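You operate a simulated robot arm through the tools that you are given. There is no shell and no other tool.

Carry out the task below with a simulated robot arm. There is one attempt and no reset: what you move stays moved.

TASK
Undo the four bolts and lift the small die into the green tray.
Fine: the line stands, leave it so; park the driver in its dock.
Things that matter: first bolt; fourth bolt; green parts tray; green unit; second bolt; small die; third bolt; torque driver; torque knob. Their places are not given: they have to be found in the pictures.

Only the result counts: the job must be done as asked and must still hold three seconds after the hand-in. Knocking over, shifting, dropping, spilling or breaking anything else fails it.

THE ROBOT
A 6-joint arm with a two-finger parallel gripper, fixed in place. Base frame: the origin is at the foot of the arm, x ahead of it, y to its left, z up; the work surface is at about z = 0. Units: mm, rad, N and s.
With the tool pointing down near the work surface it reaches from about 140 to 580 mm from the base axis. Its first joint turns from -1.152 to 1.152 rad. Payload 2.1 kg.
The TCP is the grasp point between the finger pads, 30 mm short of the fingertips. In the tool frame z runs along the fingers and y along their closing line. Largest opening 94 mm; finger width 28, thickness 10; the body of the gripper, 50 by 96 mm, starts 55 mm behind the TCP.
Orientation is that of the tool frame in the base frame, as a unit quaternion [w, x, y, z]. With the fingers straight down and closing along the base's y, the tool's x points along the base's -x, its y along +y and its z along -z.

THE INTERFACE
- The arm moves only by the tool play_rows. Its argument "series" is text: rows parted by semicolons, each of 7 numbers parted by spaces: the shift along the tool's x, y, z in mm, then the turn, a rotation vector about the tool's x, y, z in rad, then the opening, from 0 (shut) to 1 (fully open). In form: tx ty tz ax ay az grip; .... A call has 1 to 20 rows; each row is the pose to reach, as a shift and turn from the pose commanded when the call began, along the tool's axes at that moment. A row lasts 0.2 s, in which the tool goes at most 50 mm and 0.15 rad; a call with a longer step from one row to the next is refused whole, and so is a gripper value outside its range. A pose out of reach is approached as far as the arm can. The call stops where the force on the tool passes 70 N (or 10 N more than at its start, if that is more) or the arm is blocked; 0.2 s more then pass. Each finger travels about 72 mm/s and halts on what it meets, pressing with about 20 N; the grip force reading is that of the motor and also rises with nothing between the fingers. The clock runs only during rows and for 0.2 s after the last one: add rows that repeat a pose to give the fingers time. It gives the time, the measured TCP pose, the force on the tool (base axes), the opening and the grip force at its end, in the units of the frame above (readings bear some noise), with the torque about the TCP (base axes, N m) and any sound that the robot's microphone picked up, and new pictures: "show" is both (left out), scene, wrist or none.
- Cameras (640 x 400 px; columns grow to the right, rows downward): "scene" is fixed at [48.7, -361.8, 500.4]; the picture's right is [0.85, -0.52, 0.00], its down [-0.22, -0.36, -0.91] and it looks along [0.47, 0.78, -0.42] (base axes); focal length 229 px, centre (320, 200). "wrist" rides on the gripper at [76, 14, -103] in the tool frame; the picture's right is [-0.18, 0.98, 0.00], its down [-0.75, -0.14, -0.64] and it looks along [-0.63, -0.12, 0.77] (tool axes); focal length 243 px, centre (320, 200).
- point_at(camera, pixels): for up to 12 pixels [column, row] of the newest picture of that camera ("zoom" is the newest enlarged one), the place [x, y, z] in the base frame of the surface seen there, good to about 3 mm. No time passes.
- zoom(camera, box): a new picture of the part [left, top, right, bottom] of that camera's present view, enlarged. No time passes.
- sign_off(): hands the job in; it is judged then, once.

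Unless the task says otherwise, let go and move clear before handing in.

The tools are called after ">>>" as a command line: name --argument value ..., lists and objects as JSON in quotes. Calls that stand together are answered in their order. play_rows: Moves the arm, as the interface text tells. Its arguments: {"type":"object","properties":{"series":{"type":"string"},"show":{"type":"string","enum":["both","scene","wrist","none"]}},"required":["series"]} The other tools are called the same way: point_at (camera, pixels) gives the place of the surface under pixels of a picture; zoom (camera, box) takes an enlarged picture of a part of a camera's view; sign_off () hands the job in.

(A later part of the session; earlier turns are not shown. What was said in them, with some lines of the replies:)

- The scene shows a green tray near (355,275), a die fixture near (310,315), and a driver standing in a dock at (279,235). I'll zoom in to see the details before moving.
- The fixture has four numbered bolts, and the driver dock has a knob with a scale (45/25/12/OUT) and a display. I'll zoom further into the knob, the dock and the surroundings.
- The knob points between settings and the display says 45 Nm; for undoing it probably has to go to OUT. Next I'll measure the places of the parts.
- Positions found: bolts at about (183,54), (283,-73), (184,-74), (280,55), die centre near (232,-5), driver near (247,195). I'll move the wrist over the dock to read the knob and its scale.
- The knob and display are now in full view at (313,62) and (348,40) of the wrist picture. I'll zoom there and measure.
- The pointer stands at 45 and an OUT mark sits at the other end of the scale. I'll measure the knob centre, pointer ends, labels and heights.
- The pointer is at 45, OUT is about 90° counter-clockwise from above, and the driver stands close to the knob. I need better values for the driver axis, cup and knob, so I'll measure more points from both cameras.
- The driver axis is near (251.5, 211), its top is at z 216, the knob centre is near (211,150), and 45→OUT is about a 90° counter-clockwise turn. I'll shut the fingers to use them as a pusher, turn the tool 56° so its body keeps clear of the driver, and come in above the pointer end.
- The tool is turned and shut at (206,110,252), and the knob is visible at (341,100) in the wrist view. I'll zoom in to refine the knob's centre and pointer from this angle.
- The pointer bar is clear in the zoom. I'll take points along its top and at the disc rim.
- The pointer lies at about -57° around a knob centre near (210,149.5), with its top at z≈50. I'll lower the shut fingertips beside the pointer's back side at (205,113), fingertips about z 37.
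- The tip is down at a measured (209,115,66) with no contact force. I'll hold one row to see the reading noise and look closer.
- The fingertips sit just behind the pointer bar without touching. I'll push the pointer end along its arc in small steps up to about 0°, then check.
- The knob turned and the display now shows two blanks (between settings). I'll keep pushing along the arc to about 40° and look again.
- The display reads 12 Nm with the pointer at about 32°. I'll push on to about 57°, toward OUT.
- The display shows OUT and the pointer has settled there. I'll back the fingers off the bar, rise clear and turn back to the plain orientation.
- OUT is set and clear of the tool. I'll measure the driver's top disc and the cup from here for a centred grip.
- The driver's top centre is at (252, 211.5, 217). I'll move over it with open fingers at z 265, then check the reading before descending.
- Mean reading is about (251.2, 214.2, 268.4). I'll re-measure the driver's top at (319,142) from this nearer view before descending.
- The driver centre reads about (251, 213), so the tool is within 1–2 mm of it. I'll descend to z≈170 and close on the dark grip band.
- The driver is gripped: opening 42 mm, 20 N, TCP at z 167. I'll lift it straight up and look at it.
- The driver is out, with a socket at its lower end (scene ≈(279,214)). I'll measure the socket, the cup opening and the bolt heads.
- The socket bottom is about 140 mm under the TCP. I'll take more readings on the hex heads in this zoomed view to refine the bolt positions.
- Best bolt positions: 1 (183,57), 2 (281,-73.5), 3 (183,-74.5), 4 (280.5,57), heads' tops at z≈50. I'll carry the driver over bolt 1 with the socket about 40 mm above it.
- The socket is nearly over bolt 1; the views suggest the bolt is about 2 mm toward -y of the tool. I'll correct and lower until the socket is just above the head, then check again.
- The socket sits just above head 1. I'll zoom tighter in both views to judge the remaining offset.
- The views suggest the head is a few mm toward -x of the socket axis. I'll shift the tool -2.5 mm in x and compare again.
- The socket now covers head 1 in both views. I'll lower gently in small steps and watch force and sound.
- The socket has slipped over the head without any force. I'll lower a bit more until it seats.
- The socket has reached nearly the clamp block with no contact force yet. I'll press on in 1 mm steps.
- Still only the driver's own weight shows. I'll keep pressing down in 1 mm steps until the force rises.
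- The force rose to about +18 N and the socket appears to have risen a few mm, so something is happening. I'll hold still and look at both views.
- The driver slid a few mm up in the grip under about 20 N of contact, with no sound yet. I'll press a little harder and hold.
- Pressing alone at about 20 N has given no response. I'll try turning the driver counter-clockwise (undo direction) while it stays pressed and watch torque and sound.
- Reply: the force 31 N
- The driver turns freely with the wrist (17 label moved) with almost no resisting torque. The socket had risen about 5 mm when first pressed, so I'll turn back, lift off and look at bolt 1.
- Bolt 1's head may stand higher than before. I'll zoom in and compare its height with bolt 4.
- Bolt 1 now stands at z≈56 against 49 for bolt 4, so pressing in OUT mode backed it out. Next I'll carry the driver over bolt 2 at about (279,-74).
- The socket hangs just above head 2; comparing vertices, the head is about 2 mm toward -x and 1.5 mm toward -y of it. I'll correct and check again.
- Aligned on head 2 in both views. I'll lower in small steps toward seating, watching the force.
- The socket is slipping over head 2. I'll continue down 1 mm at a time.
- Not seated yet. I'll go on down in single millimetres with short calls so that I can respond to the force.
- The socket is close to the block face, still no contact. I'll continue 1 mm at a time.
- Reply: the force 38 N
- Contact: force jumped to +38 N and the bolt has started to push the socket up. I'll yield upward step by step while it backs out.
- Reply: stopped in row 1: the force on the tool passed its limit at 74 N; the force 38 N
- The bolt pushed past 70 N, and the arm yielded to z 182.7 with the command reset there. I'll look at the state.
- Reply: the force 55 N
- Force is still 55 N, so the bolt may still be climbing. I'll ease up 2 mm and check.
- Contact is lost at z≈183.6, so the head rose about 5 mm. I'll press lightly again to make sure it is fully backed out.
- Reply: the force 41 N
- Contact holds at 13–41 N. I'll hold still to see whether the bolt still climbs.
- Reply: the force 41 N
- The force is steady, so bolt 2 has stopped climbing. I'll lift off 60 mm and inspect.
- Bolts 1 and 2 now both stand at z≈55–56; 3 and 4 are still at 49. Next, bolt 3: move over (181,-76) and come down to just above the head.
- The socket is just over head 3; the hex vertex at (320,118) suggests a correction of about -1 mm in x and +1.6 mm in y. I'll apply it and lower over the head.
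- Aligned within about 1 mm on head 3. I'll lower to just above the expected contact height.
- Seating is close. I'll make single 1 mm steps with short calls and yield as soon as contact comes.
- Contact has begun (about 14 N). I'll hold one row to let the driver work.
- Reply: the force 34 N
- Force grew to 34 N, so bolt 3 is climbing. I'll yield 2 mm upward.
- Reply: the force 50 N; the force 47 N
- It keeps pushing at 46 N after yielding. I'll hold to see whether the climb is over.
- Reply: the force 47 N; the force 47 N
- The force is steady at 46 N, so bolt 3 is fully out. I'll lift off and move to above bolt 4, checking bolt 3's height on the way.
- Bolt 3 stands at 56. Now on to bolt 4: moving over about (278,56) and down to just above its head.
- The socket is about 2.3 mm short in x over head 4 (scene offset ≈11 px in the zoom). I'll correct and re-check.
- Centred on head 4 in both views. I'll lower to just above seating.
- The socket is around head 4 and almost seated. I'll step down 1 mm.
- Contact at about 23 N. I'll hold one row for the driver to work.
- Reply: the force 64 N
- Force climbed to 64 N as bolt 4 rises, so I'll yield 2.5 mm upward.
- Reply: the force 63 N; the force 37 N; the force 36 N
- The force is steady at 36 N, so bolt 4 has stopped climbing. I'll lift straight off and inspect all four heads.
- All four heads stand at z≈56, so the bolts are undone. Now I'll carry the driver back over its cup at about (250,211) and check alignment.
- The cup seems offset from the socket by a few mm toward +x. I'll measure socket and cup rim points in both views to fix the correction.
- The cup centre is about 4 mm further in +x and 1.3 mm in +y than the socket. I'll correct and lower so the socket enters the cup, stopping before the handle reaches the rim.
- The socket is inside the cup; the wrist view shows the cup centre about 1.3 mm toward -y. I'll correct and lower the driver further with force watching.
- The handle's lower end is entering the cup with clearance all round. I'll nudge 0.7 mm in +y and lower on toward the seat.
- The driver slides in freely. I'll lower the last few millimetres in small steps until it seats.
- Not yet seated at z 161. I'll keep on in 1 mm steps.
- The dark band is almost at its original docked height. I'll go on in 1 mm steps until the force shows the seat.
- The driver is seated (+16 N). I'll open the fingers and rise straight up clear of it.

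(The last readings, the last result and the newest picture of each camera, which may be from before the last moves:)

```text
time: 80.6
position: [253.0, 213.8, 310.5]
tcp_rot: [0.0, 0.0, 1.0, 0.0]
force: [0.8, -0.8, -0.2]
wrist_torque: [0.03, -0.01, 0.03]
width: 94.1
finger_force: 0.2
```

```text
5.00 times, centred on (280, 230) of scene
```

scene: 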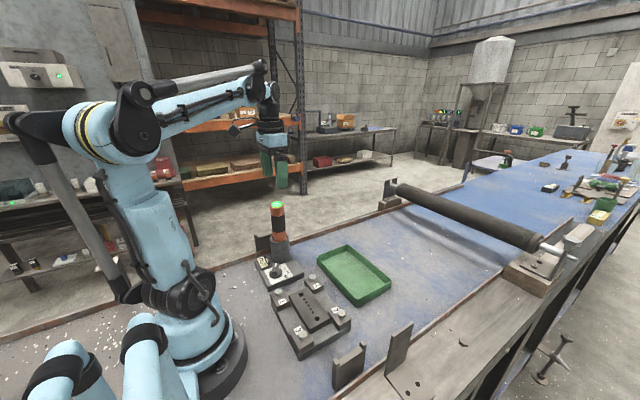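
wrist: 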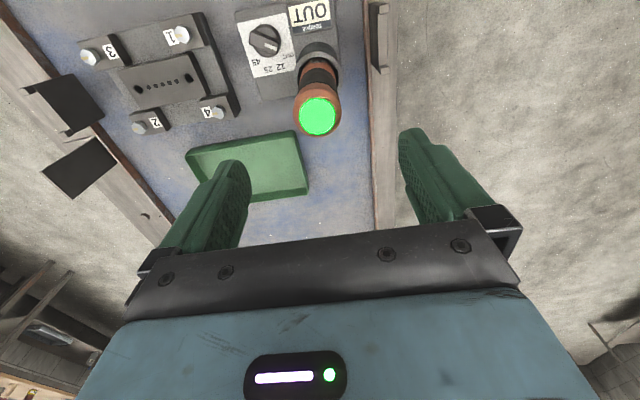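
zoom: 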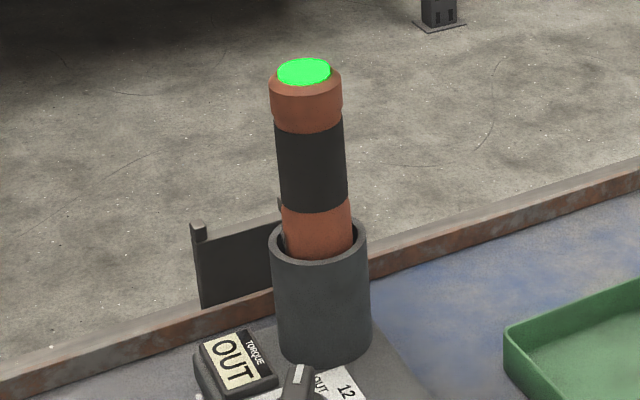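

The driver stands in its dock and its cap glows green. Now I'll move over the die to study it before gripping.

>>> play_rows --series "3 -30 0 0 0 0 1; 7 -70 0 0 0 0 1; 11 -110 0 0 0 0 1; 15 -150 0 0 0 0 1; 18 -190 0 0 0 0 1; 21 -219 0 0 0 0 1; 21 -219 0 0 0 0 1"

>>> zoom --camera "wrist" --box '[220, 0, 440, 150]'

>>> zoom --camera "scene" --box '[255, 270, 355, 360]'

```text
time: 82.2
position: [230.3, -5.7, 309.3]
tcp_rot: [0.0, -0.001, 1.0, 0.0]
force: [0.5, -0.2, 0.5]
wrist_torque: [0.03, -0.02, 0.0]
width: 93.8
finger_force: 0.1
```

scene: 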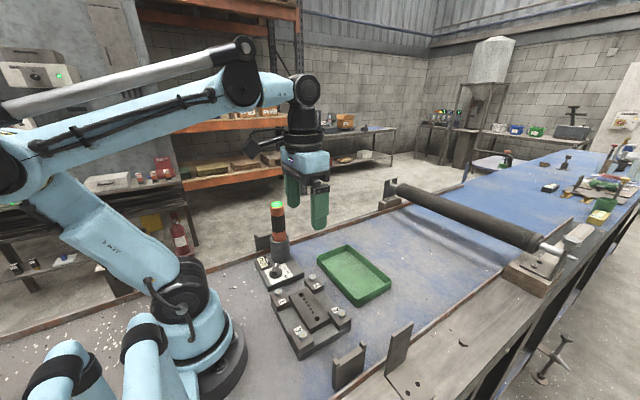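
wrist: 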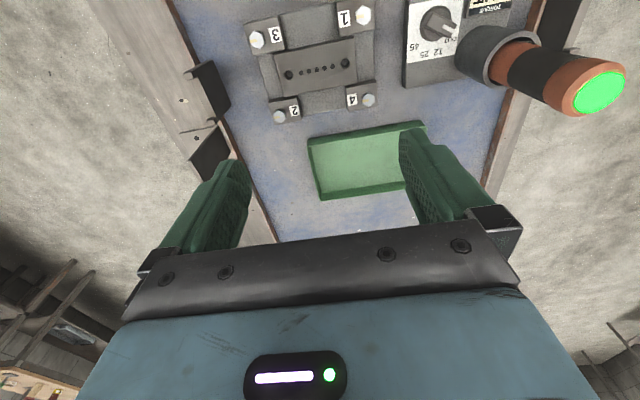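

```text
2.67 times, centred on (330, 75) of wrist
```

zoom: 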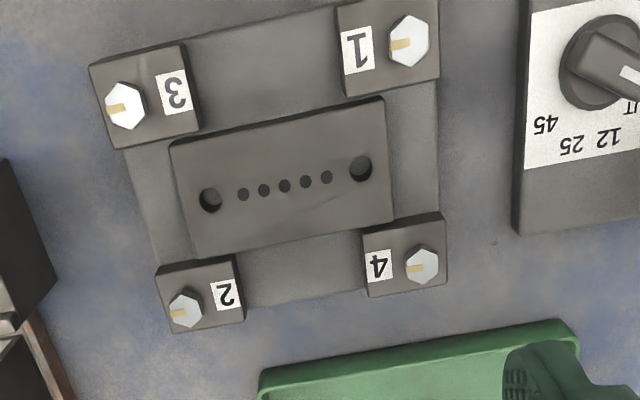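

```text
4.44 times, centred on (305, 315) of scene
```

zoom: 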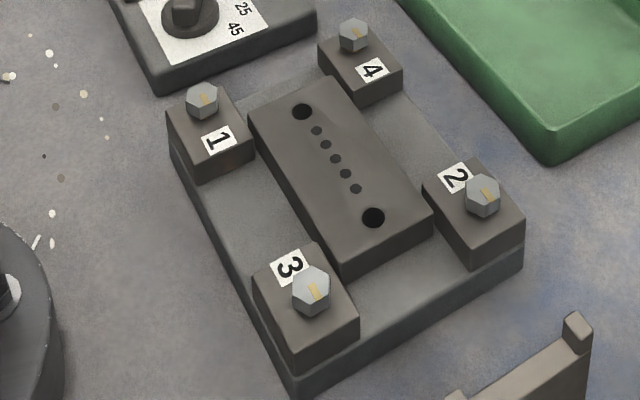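

The die lies free between the clamp blocks. I'll measure its top corners, edges and the tray.

>>> point_at --camera "zoom" --pixels '[[258, 120], [345, 95], [405, 180], [425, 235], [270, 185], [300, 130], [335, 150], [375, 170], [345, 262], [310, 200]]'

>>> point_at --camera "wrist" --pixels '[[277, 55], [352, 38], [284, 92], [354, 78], [316, 45], [319, 85], [318, 66], [316, 105], [322, 148], [420, 130], [320, 190], [370, 160]]'

>>> point_at --camera "scene" --pixels '[[319, 258], [347, 247], [390, 283], [359, 304], [353, 278], [340, 262], [370, 275], [335, 280], [375, 292], [350, 300]]'

```text
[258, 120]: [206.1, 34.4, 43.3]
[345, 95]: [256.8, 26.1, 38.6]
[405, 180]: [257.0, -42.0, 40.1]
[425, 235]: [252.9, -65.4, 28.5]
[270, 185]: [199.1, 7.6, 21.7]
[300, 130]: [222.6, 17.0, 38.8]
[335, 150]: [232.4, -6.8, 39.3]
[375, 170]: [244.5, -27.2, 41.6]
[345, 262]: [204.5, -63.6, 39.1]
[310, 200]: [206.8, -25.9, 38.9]
```

```text
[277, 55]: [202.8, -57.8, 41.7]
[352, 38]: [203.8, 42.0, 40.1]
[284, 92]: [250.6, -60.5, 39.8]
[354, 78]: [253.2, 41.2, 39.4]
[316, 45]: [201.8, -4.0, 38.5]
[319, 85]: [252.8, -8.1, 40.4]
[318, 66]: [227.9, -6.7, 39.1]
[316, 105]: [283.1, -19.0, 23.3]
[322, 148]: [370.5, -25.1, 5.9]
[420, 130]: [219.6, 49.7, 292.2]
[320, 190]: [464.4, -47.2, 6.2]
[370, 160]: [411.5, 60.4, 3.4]
```

```text
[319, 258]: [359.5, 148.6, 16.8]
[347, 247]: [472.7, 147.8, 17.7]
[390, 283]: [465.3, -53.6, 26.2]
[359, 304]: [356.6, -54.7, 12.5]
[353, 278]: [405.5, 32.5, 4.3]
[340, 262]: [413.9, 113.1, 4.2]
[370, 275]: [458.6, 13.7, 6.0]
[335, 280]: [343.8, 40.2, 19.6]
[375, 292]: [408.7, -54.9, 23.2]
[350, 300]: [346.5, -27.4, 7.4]
```

The die spans x≈203–257, y≈-65–45 and z 23–40, with its centre near (230.5,-9.5). I'll turn the tool 90° so the fingers close along x, and come down to z≈140 above it.

>>> play_rows --series "0 -1 15 0 0 -0.145 1; 0 -1 30 0 0 -0.29 1; 0 -2 45 0 0 -0.435 1; 0 -2 60 0 0 -0.58 1; 0 -3 75 0 0 -0.725 1; 0 -3 90 0 0 -0.87 1; 0 -3.8 105 0 0 -1.015 1; 0 -3.8 120 0 0 -1.16 1; 0 -3.8 135 0 0 -1.305 1; 0 -3.8 150 0 0 -1.45 1; 0 -3.8 165 0 0 -1.571 1; 0 -3.8 165 0 0 -1.571 1; 0 -3.8 165 0 0 -1.571 1"

>>> play_rows --series "0 0 0 0 0 0 1" --show "none"

>>> zoom --camera "scene" --box '[255, 250, 365, 360]'

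```text
time: 85.0
position: [231.9, -9.3, 141.6]
tcp_rot: [0.0, 0.707, -0.707, 0.0]
force: [-0.3, 0.5, -0.5]
wrist_torque: [0.03, 0.0, 0.0]
width: 94.2
finger_force: 0.1
```

scene: 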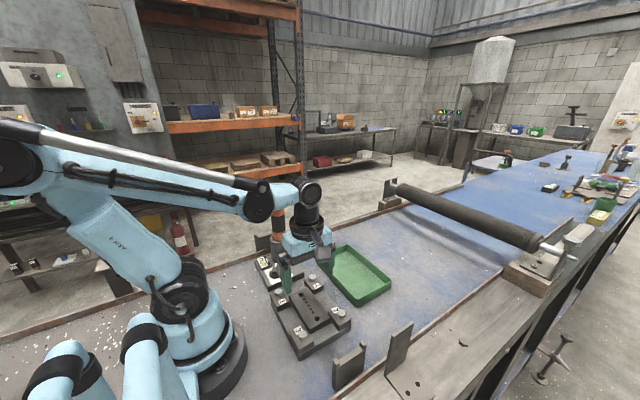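
wrist: 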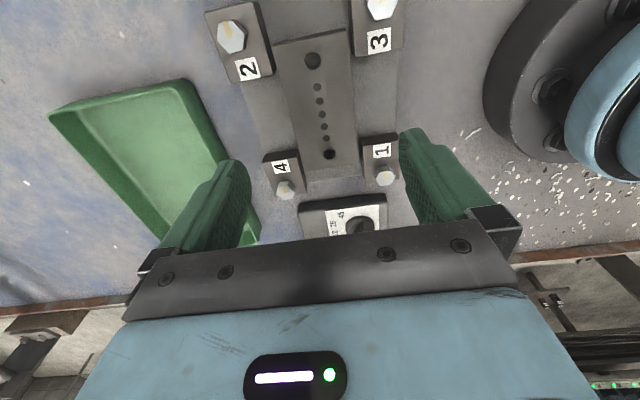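

```text
time: 85.4
position: [232.3, -9.3, 141.6]
tcp_rot: [0.0, 0.708, -0.706, 0.0]
force: [0.1, -0.1, -0.3]
wrist_torque: [-0.02, 0.0, 0.03]
width: 94.0
finger_force: 0.0
```

```text
3.64 times, centred on (310, 305) of scene
```

zoom: 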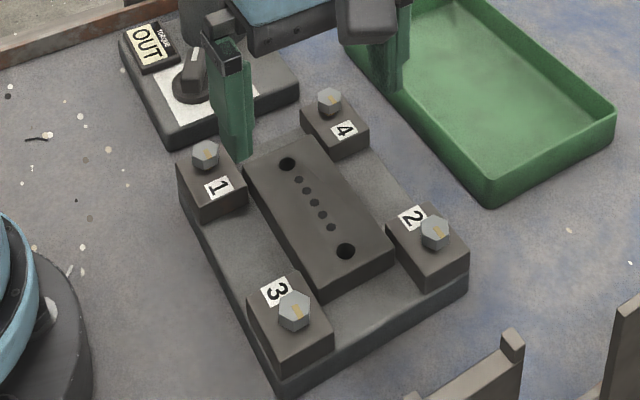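

The tool straddles the die correctly at (232,-9.3). I'll descend to z≈57.5 (fingertips just above the base plate) and close.

>>> play_rows --series "0 1.2 20 0 0 0 1; 0 1.2 40 0 0 0 1; 0 1.2 58 0 0 0 1; 0 1.2 70 0 0 0 1; 0 1.2 78 0 0 0 1; 0 1.2 84 0 0 0 1; 0 1.2 84 0 0 0 1"

>>> zoom --camera "scene" --box '[255, 250, 365, 360]'

```text
time: 87.0
position: [231.0, -9.4, 59.9]
tcp_rot: [0.0, 0.708, -0.706, 0.0]
force: [-0.3, -0.3, 0.8]
wrist_torque: [0.0, -0.02, -0.03]
width: 94.0
finger_force: 0.0
```

scene: 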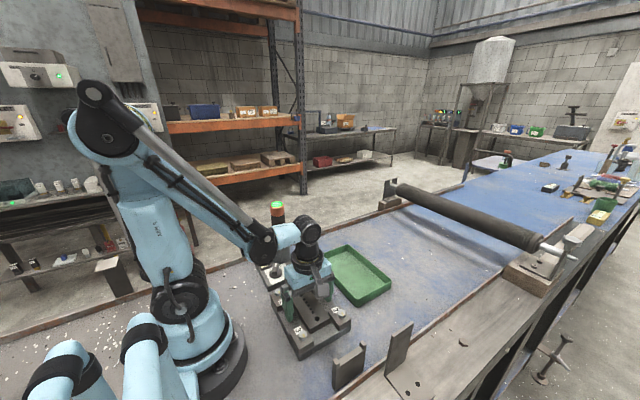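
wrist: 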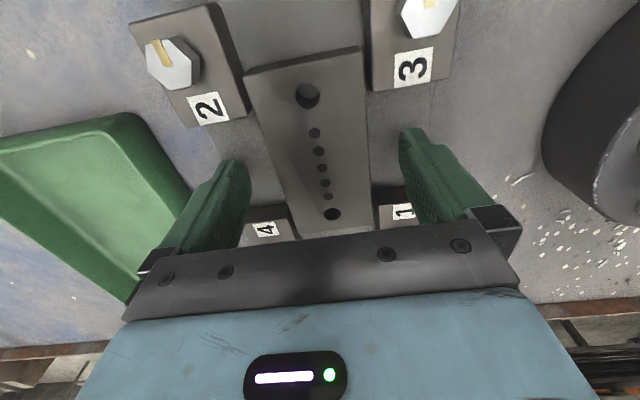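

```text
3.64 times, centred on (310, 305) of scene
```

zoom: 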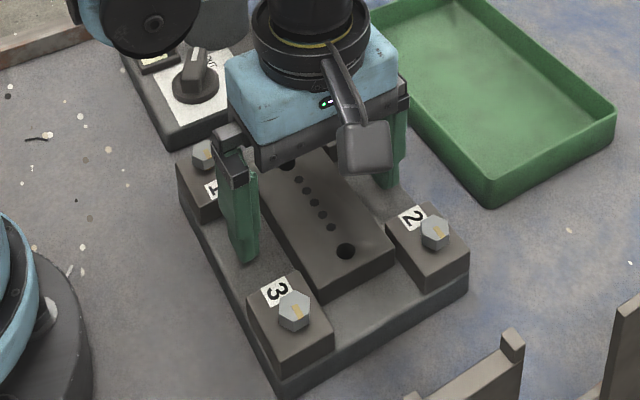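

Fingertips are about 7 mm above the plate on both sides of the die. I'll go 2.5 mm lower and close gently.

>>> play_rows --series "0 0 2.5 0 0 0 1; 0 0 2.5 0 0 0 0.8; 0 0 2.5 0 0 0 0.6; 0 0 2.5 0 0 0 0.5; 0 0 2.5 0 0 0 0.3; 0 0 2.5 0 0 0 0.2; 0 0 2.5 0 0 0 0; 0 0 2.5 0 0 0 0; 0 0 2.5 0 0 0 0"

```text
time: 89.0
position: [231.4, -9.5, 56.0]
tcp_rot: [0.001, 0.708, -0.707, -0.001]
force: [-0.2, 0.8, 0.1]
wrist_torque: [0.0, 0.01, -0.02]
width: 55.8
finger_force: 20.3
```

scene: 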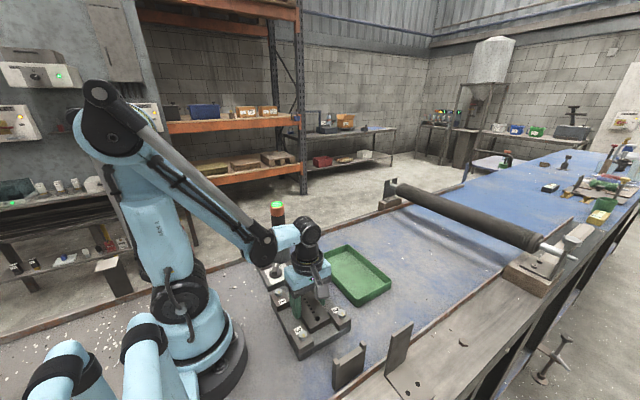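
wrist: 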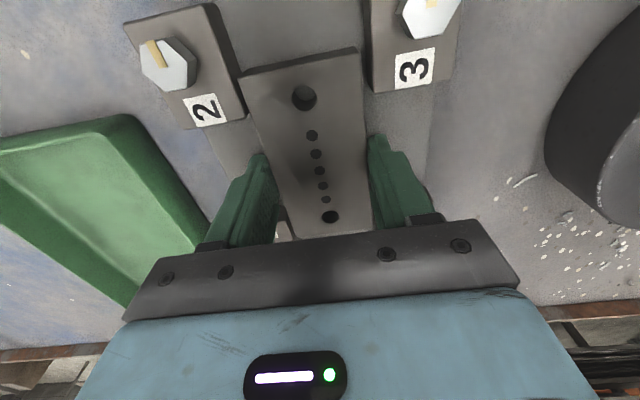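

The die is held at 55.8 mm opening with 20 N. I'll lift slowly and watch the force.

>>> play_rows --series "0 0 -2 0 0 0 0; 0 0 -4 0 0 0 0; 0 0 -7 0 0 0 0; 0 0 -10 0 0 0 0; 0 0 -10 0 0 0 0"

>>> zoom --camera "scene" --box '[255, 250, 365, 360]'

```text
time: 90.2
position: [230.9, -9.5, 66.5]
tcp_rot: [0.0, 0.707, -0.707, -0.001]
force: [1.0, 0.8, -1.4]
wrist_torque: [-0.14, 0.04, -0.02]
width: 55.8
finger_force: 20.2
```

scene: 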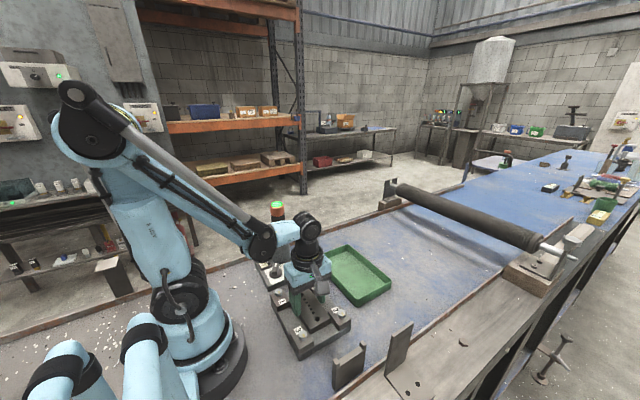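
wrist: 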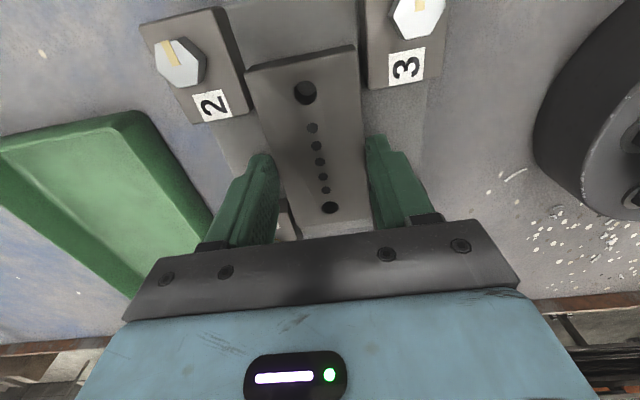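

```text
3.64 times, centred on (310, 305) of scene
```

zoom: 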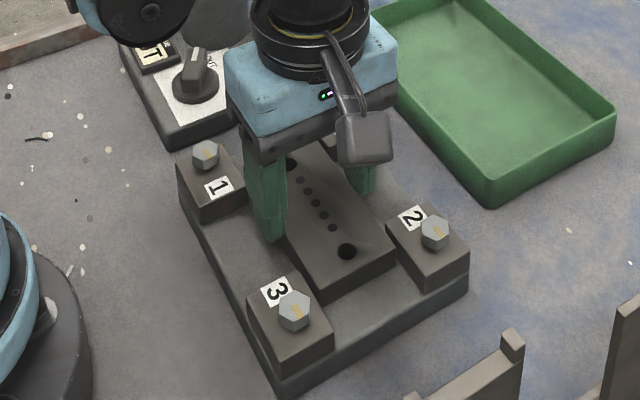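

The holes in the die moved relative to the fingers, so the fingers may have slid up rather than lifting the die. I'll measure the die's height.

>>> point_at --camera "scene" --pixels '[[313, 310], [320, 315], [325, 320], [317, 313], [316, 330], [330, 327]]'

>>> zoom --camera "scene" --box '[290, 280, 350, 340]'

>>> zoom --camera "wrist" --box '[200, 0, 460, 240]'

```text
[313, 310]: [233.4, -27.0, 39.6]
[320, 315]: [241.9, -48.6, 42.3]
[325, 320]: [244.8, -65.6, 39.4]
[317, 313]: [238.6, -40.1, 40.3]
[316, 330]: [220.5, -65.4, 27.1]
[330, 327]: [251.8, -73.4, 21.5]
```

```text
6.67 times, centred on (320, 310) of scene
```

zoom: 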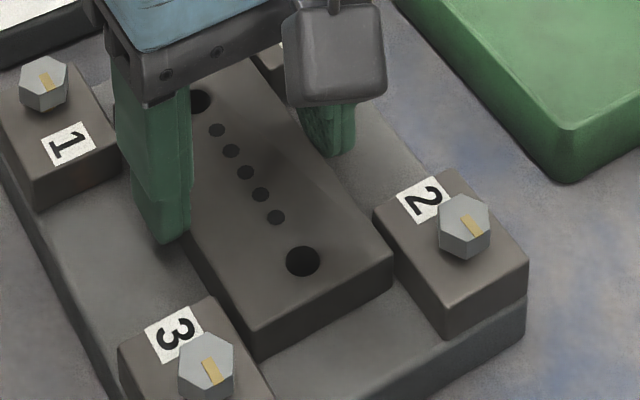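

```text
1.67 times, centred on (330, 120) of wrist
```

zoom: 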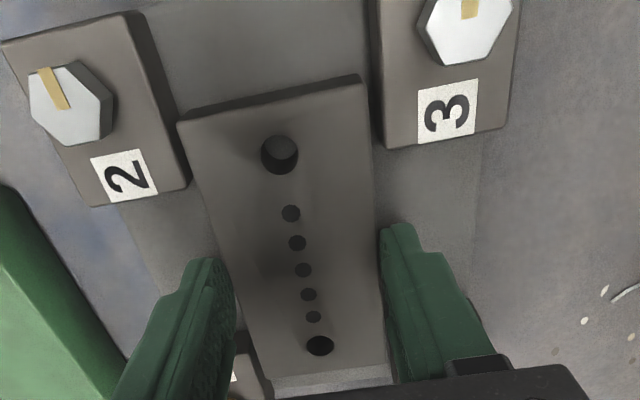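

The die stayed down at z 40 and the fingers slid. I'll open, go lower for a deeper grip (fingertips ≈z 24.5), close, and then lift in tiny steps while reading the force.

>>> play_rows --series "0 0 0 0 0 0 0.8; 0 0 0 0 0 0 0.8; 0 0 5 0 0 0 0.8; 0 0 10 0 0 0 0.8; 0 0 12 0 0 0 0.8; 0 0 12 0 0 0 0.8" --show "none"

>>> zoom --camera "scene" --box '[290, 280, 350, 340]'

```text
time: 91.6
position: [229.0, -9.7, 54.0]
tcp_rot: [-0.001, 0.708, -0.706, 0.0]
force: [-1.0, -0.5, -0.2]
wrist_torque: [0.0, -0.02, -0.01]
width: 75.1
finger_force: 0.1
```

```text
6.67 times, centred on (320, 310) of scene
```

zoom: 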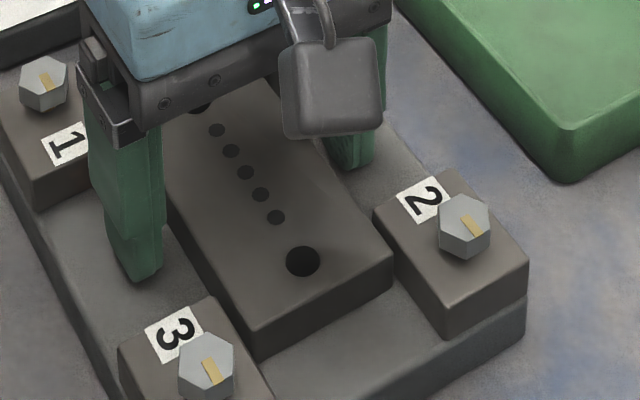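

Fingertips are right above the plate on both sides. I'll close and lift 1 mm at a time with readings.

>>> play_rows --series "0 0 0 0 0 0 0.5; 0 0 0 0 0 0 0; 0 0 0 0 0 0 0; 0 0 0 0 0 0 0; 0 0 0 0 0 0 0" --show "none"

>>> play_rows --series "0 0 -1 0 0 0 0; 0 0 -1 0 0 0 0" --show "none"

>>> play_rows --series "0 0 -1 0 0 0 0; 0 0 -1 0 0 0 0" --show "none"

>>> play_rows --series "0 0 -1 0 0 0 0; 0 0 -1 0 0 0 0" --show "none"

```text
time: 92.8
position: [230.2, -10.3, 53.9]
tcp_rot: [0.0, 0.708, -0.707, 0.0]
force: [2.5, 0.0, 0.6]
wrist_torque: [0.02, -0.24, -0.02]
width: 55.9
finger_force: 19.7
```

```text
time: 93.4
position: [229.6, -10.5, 54.8]
tcp_rot: [-0.001, 0.708, -0.706, -0.001]
force: [0.0, 0.7, 0.1]
wrist_torque: [-0.01, -0.03, -0.02]
width: 55.7
finger_force: 19.6
```

```text
time: 94.0
position: [229.6, -10.3, 55.8]
tcp_rot: [0.0, 0.708, -0.706, 0.0]
force: [0.2, 0.1, -4.3]
wrist_torque: [-0.01, 0.0, 0.01]
width: 55.8
finger_force: 20.1
```

```text
time: 94.6
position: [230.4, -9.6, 58.1]
tcp_rot: [-0.001, 0.708, -0.707, 0.0]
force: [-0.3, 0.4, -5.2]
wrist_torque: [-0.02, -0.01, -0.01]
width: 55.8
finger_force: 19.8
```

Force is settling around -5 N as it lifts. I'll check the picture and go on a few millimetres.

>>> play_rows --series "0 0 -1 0 0 0 0; 0 0 -2 0 0 0 0; 0 0 -2 0 0 0 0" --show "wrist"

>>> zoom --camera "scene" --box '[290, 280, 350, 340]'

>>> point_at --camera "scene" --pixels '[[313, 310], [320, 315], [325, 320], [317, 313]]'

```text
time: 95.4
position: [230.9, -10.2, 58.6]
tcp_rot: [0.0, 0.707, -0.707, 0.0]
force: [-0.6, -0.3, -5.4]
wrist_torque: [0.05, -0.01, 0.02]
width: 56.0
finger_force: 19.6
```

wrist: 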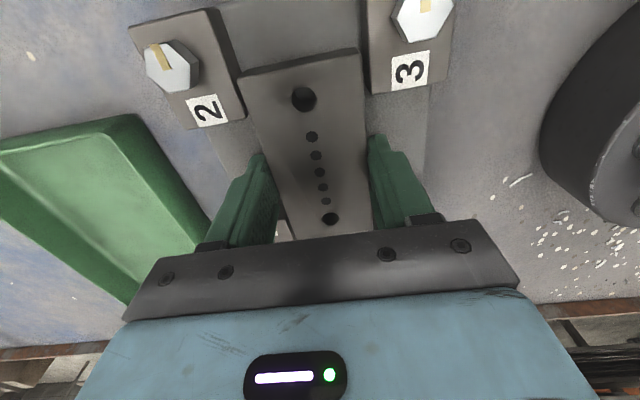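

```text
6.67 times, centred on (320, 310) of scene
```

zoom: 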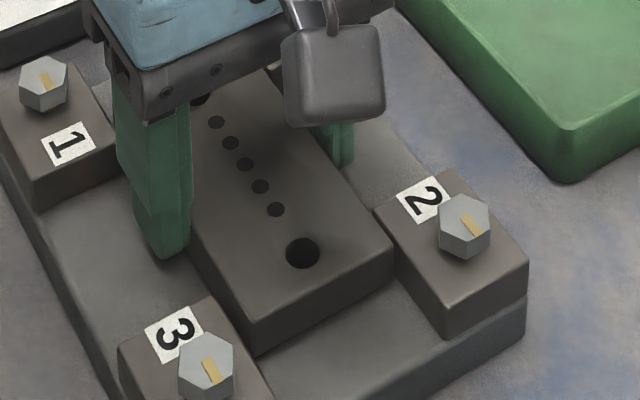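

```text
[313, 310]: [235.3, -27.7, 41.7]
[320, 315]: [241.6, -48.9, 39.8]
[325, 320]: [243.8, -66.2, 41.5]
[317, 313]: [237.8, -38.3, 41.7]
```

The die is rising now (its hole moved up about 8 px in the zoom) with a steady 5.4 N load. I'll continue slowly and watch for slipping.

>>> play_rows --series "0 0 -1 0 0 0 0; 0 0 -2 0 0 0 0; 0 0 -3 0 0 0 0; 0 0 -4 0 0 0 0; 0 0 -5 0 0 0 0; 0 0 -6 0 0 0 0; 0 0 -7 0 0 0 0; 0 0 -8 0 0 0 0; 0 0 -8 0 0 0 0" --show "wrist"

>>> zoom --camera "scene" --box '[290, 280, 350, 340]'

```text
time: 97.4
position: [230.4, -10.2, 65.8]
tcp_rot: [0.0, 0.708, -0.707, 0.0]
force: [-0.2, 0.5, -5.5]
wrist_torque: [-0.02, 0.01, -0.02]
width: 55.9
finger_force: 19.8
```

wrist: 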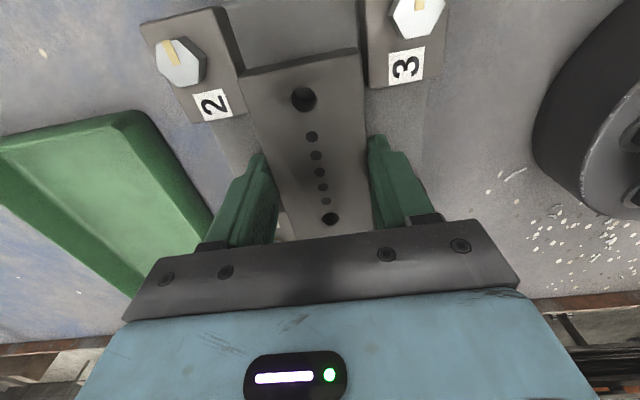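

```text
6.67 times, centred on (320, 310) of scene
```

zoom: 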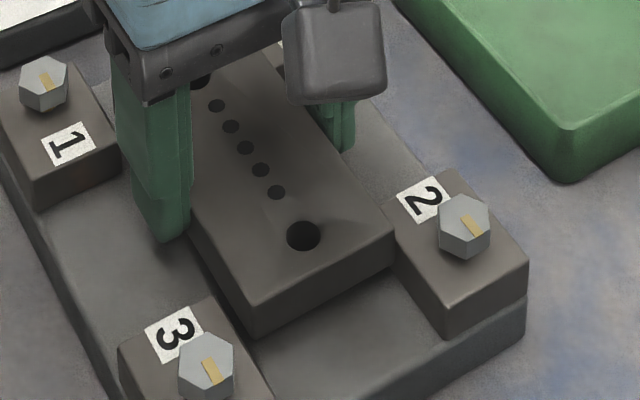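

The die is clear of the plate with no slip (holes fixed at (304,99) and (330,219) in the wrist view). I'll raise it another 65 mm smoothly.

>>> play_rows --series "0 0 -1 0 0 0 0; 0 0 -3 0 0 0 0; 0 0 -6 0 0 0 0; 0 0 -10 0 0 0 0; 0 0 -15 0 0 0 0; 0 0 -21 0 0 0 0; 0 0 -27 0 0 0 0; 0 0 -33 0 0 0 0; 0 0 -39 0 0 0 0; 0 0 -45 0 0 0 0; 0 0 -51 0 0 0 0; 0 0 -56 0 0 0 0; 0 0 -60 0 0 0 0; 0 0 -63 0 0 0 0; 0 0 -64.5 0 0 0 0; 0 0 -65 0 0 0 0; 0 0 -65 0 0 0 0"

>>> zoom --camera "scene" --box '[260, 240, 400, 350]'

```text
time: 101.0
position: [231.0, -10.5, 132.1]
tcp_rot: [0.0, 0.708, -0.706, 0.0]
force: [-0.4, 1.5, -5.8]
wrist_torque: [0.01, -0.02, 0.02]
width: 55.8
finger_force: 20.7
```

scene: 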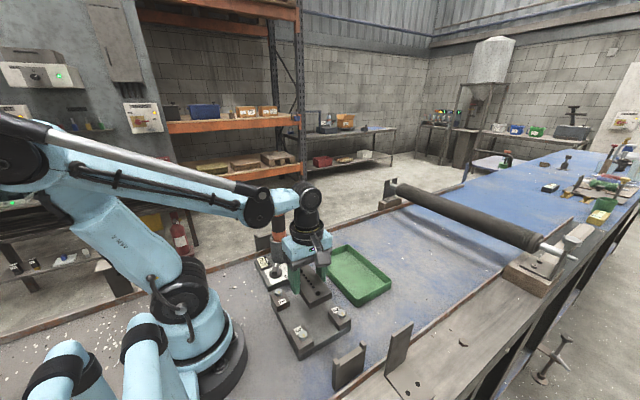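
wrist: 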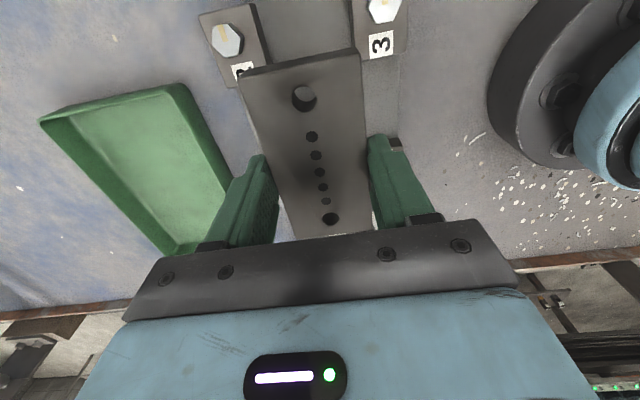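

```text
3.64 times, centred on (330, 295) of scene
```

zoom: 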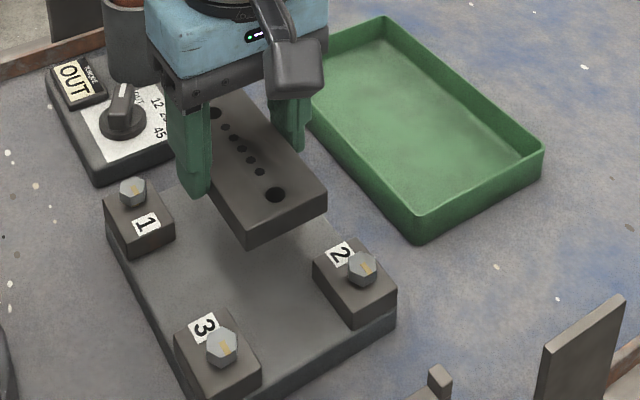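

The die hangs level in the grip at z≈132 (bottom about z 100). I'll carry it smoothly over the tray centre near (409,47).

>>> play_rows --series "-0.6 -1.8 0 0 0 0 0; -2.3 -7 0 0 0 0 0; -5.2 -16 0 0 0 0 0; -9.2 -28.5 0 0 0 0 0; -13.8 -42.7 0 0 0 0 0; -19 -58.7 0 0 0 0 0; -24 -74.8 0 0 0 0 0; -29.3 -90.8 0 0 0 0 0; -34.5 -106.8 0 0 0 0 0; -39.7 -122.8 0 0 0 0 0; -44.9 -138.8 0 0 0 0 0; -49.5 -153 0 0 0 0 0; -53 -163.8 0 0 0 0 0; -55.2 -171 0 0 0 0 0; -57 -176.2 0 0 0 0 0; -57.5 -178 0 0 0 0 0; -57.5 -178 0 0 0 0 0"

>>> zoom --camera "scene" --box '[290, 210, 420, 320]'

```text
time: 104.6
position: [409.0, 47.5, 132.7]
tcp_rot: [0.0, 0.708, -0.706, 0.0]
force: [0.0, 0.1, -5.6]
wrist_torque: [0.01, 0.01, 0.0]
width: 55.8
finger_force: 19.9
```

scene: 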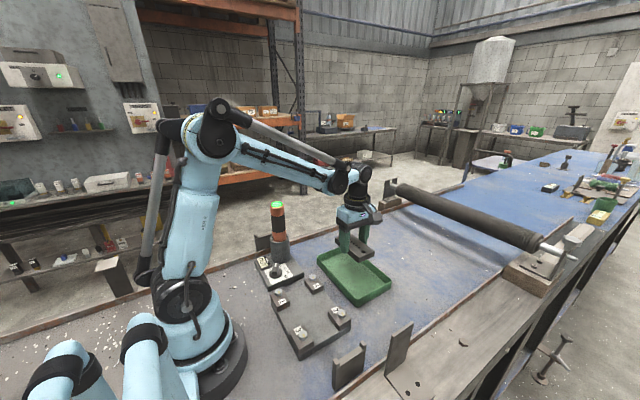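
wrist: 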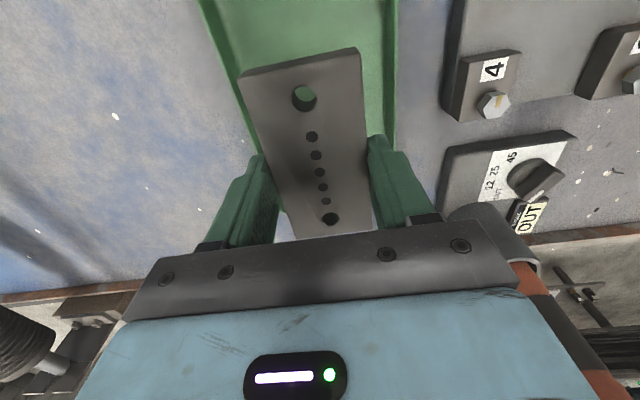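

```text
3.64 times, centred on (355, 265) of scene
```

zoom: 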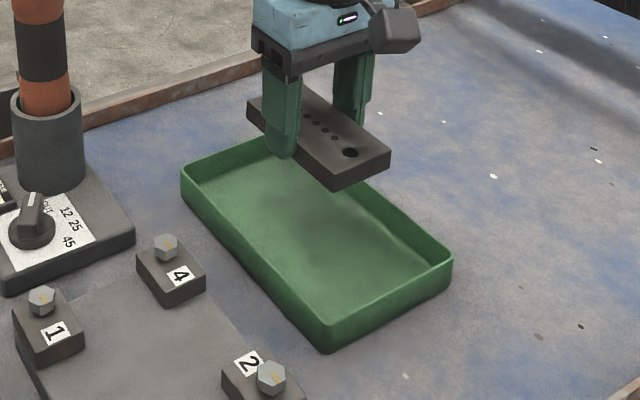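

The die hangs centred over the tray. I'll lower it smoothly to about 12 mm above the tray floor.

>>> play_rows --series "0 0 2 0 0 0 0; 0 0 6 0 0 0 0; 0 0 12 0 0 0 0; 0 0 20 0 0 0 0; 0 0 28 0 0 0 0; 0 0 36 0 0 0 0; 0 0 44 0 0 0 0; 0 0 52 0 0 0 0; 0 0 60 0 0 0 0; 0 0 67 0 0 0 0; 0 0 74 0 0 0 0; 0 0 79 0 0 0 0; 0 0 83 0 0 0 0; 0 0 85 0 0 0 0; 0 0 85 0 0 0 0"

>>> zoom --camera "scene" --box '[300, 220, 410, 320]'

```text
time: 107.8
position: [410.2, 48.4, 47.0]
tcp_rot: [0.0, -0.707, 0.707, 0.0]
force: [-0.4, 0.8, -5.0]
wrist_torque: [0.03, -0.01, 0.0]
width: 55.8
finger_force: 20.0
```

scene: 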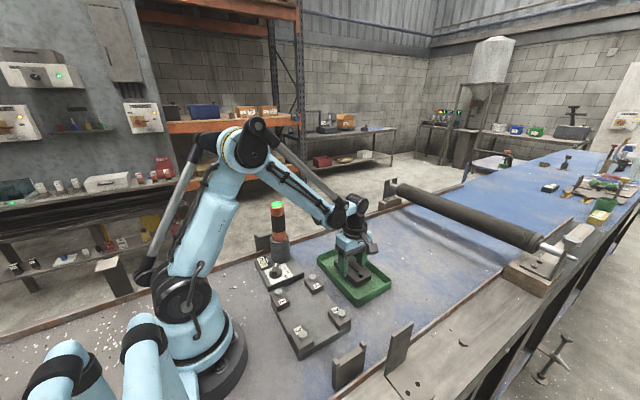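
wrist: 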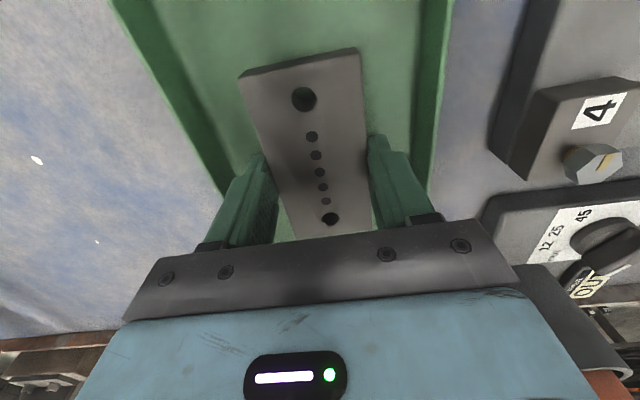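

```text
4.00 times, centred on (355, 270) of scene
```

zoom: 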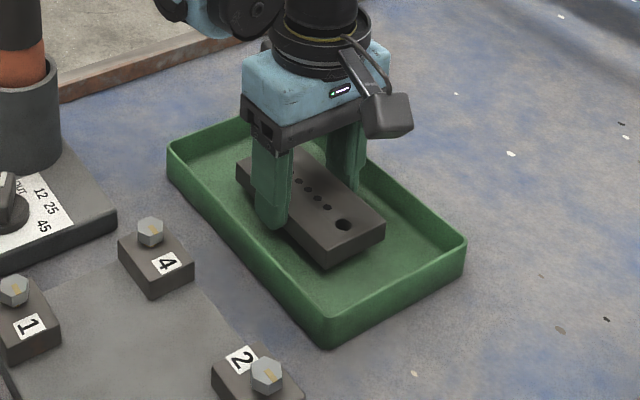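

The die is inside the tray walls with room on all sides. I'll lower the last bit in small steps until it touches the floor.

>>> play_rows --series "0 0 1.5 0 0 0 0; 0 0 3 0 0 0 0; 0 0 4.5 0 0 0 0; 0 0 6 0 0 0 0; 0 0 7.5 0 0 0 0; 0 0 9 0 0 0 0; 0 0 9 0 0 0 0" --show "none"

>>> play_rows --series "0 0 1 0 0 0 0; 0 0 1 0 0 0 0" --show "none"

>>> play_rows --series "0 0 1 0 0 0 0; 0 0 1 0 0 0 0" --show "none"

```text
time: 109.4
position: [408.5, 47.7, 38.3]
tcp_rot: [0.0, 0.708, -0.706, 0.0]
force: [0.7, 0.5, -4.3]
wrist_torque: [0.0, 0.04, -0.01]
width: 56.0
finger_force: 19.6
```

```text
time: 110.0
position: [408.3, 47.4, 37.3]
tcp_rot: [0.0, 0.708, -0.707, 0.0]
force: [-0.3, 0.1, -6.4]
wrist_torque: [-0.02, 0.02, 0.03]
width: 55.7
finger_force: 20.2
```

```text
time: 110.6
position: [408.4, 48.3, 36.1]
tcp_rot: [0.001, 0.708, -0.706, -0.001]
force: [0.1, -1.0, 13.5]
wrist_torque: [0.0, 0.05, 0.0]
width: 55.7
finger_force: 20.1
```

The die touches the tray floor (+13 N at z 36). I'll open the fingers part-way, then rise straight out.

>>> play_rows --series "0 0 -0.5 0 0 0 0; 0 0 -0.5 0 0 0 0.65; 0 0 -0.5 0 0 0 0.72; 0 0 -0.5 0 0 0 0.72; 0 0 -0.5 0 0 0 0.72"

>>> zoom --camera "scene" --box '[300, 220, 410, 320]'

```text
time: 111.8
position: [409.7, 48.4, 36.3]
tcp_rot: [0.0, 0.708, -0.706, 0.0]
force: [1.0, -0.7, -1.3]
wrist_torque: [-0.01, 0.0, -0.04]
width: 67.8
finger_force: 0.0
```

scene: 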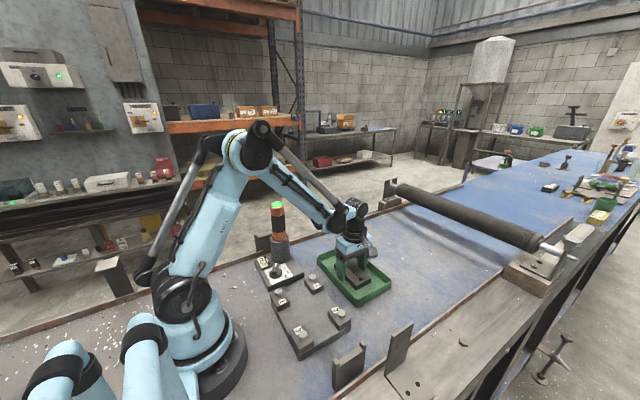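
wrist: 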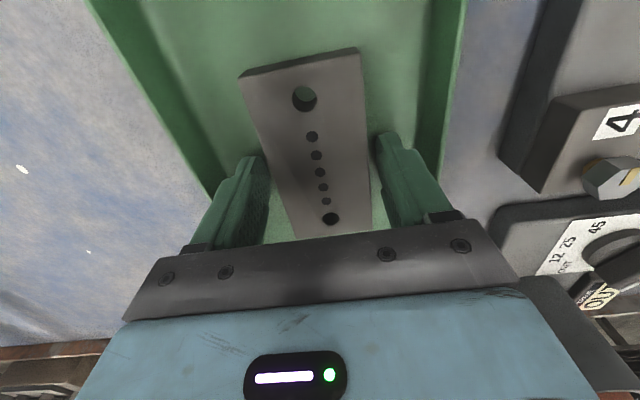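

```text
4.00 times, centred on (355, 270) of scene
```

zoom: 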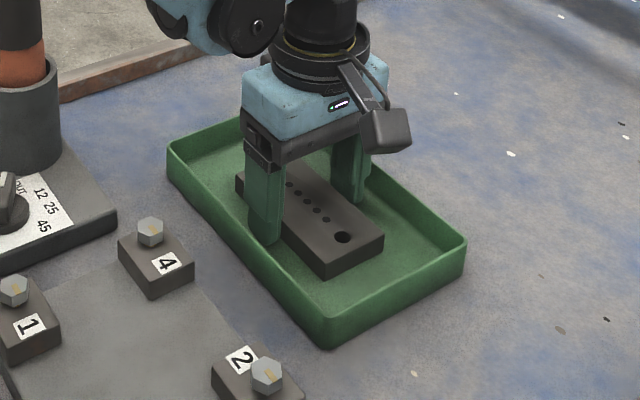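

The die rests on the tray floor and the fingers are free of it. I'll rise straight up, well clear.

>>> play_rows --series "0 0 -5 0 0 0 0.72; 0 0 -15 0 0 0 0.72; 0 0 -30 0 0 0 0.72; 0 0 -55 0 0 0 0.72; 0 0 -90 0 0 0 0.72; 0 0 -130 0 0 0 0.72; 0 0 -175 0 0 0 0.72; 0 0 -220 0 0 0 0.72; 0 0 -240 0 0 0 0.72; 0 0 -240 0 0 0 0.72"

>>> zoom --camera "scene" --box '[240, 190, 400, 350]'

```text
time: 114.0
position: [410.2, 47.7, 279.0]
tcp_rot: [0.0, 0.708, -0.707, 0.0]
force: [0.2, -0.1, 0.0]
wrist_torque: [0.0, -0.02, -0.03]
width: 67.5
finger_force: 0.0
```

scene: 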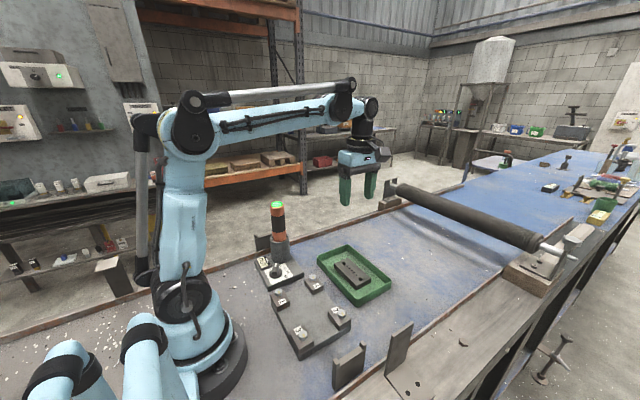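
wrist: 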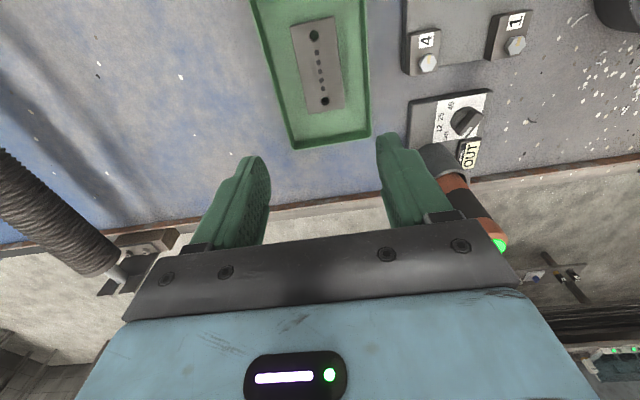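

```text
2.50 times, centred on (320, 270) of scene
```

zoom: 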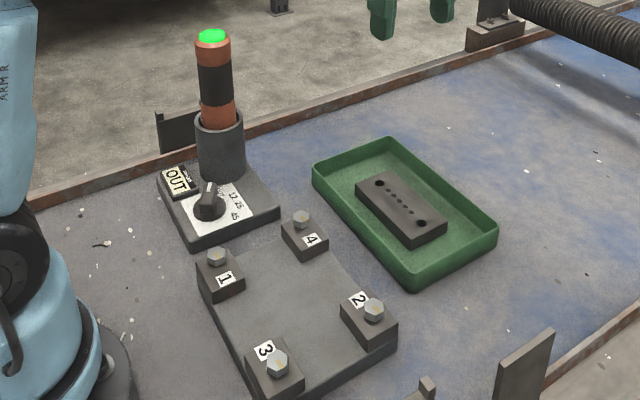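

The die lies in the tray, the driver is docked with its green cap, and the hand is clear. Before handing in I'll verify all four bolt heads' heights and the final places once more.

>>> zoom --camera "scene" --box '[260, 260, 360, 350]'

>>> point_at --camera "scene" --pixels '[[278.5, 290.5], [278, 291.5], [279, 291], [312.5, 276.5], [313, 276], [312, 276.5], [341, 312], [341.5, 311.5], [342, 312], [302.5, 333], [303, 333.5], [302, 333]]'

>>> point_at --camera "wrist" --pixels '[[314, 35], [324, 100], [319, 68], [428, 62], [515, 43], [275, 100], [365, 60]]'

```text
4.44 times, centred on (310, 305) of scene
```

zoom: 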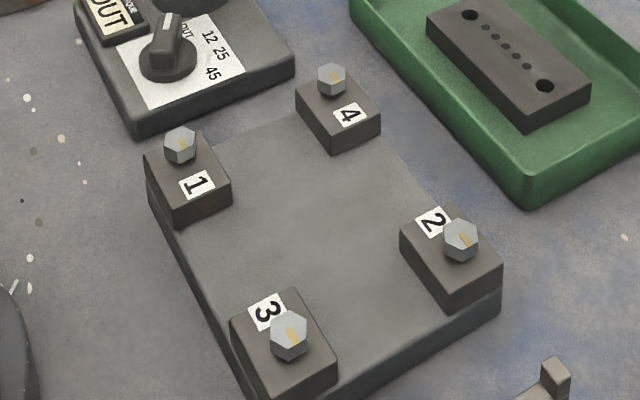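

```text
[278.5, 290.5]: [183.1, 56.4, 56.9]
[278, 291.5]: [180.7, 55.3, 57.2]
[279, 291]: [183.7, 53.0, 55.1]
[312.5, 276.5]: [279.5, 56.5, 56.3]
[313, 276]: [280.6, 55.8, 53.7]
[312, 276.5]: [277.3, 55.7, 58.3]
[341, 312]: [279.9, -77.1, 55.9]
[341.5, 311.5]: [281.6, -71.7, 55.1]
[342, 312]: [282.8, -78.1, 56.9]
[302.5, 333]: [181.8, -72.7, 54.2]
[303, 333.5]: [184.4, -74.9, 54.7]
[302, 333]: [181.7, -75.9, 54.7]
```

```text
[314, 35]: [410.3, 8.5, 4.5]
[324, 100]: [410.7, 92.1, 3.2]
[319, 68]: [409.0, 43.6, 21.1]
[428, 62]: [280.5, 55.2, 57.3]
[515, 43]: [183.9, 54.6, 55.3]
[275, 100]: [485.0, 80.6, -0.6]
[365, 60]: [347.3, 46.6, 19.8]
```

All four heads stand equally backed out at z≈56. The die lies flat in the tray (top z≈21 on the floor at ≈4), the driver is upright in its dock, the line is untouched and the hand is clear. I'm handing in.

>>> sign_off

```text
The job is handed in.
```

The job is done and handed in. All four bolts are undone, the small die is lying flat in the green tray, and the torque driver is back upright in its dock.

- **Bolts:** I turned the torque knob from 45 to OUT and used the driver on each bolt. All four heads rose from about z = 49 mm to about 56 mm. The driver's cap shows green. I left the knob on OUT.
- **Force:** While undoing bolt 2, the force on the tool passed the 70 N limit, reaching 74 N. The move stopped there and I eased off. I saw no damage.
- **Die:** On the first lift the fingers slid off and the die stayed in place. I gripped it lower and lifted it out without slipping.
- **Line:** I didn't touch it. The green unit was also left alone; nothing in the task needed it, and I didn't identify which object it is.
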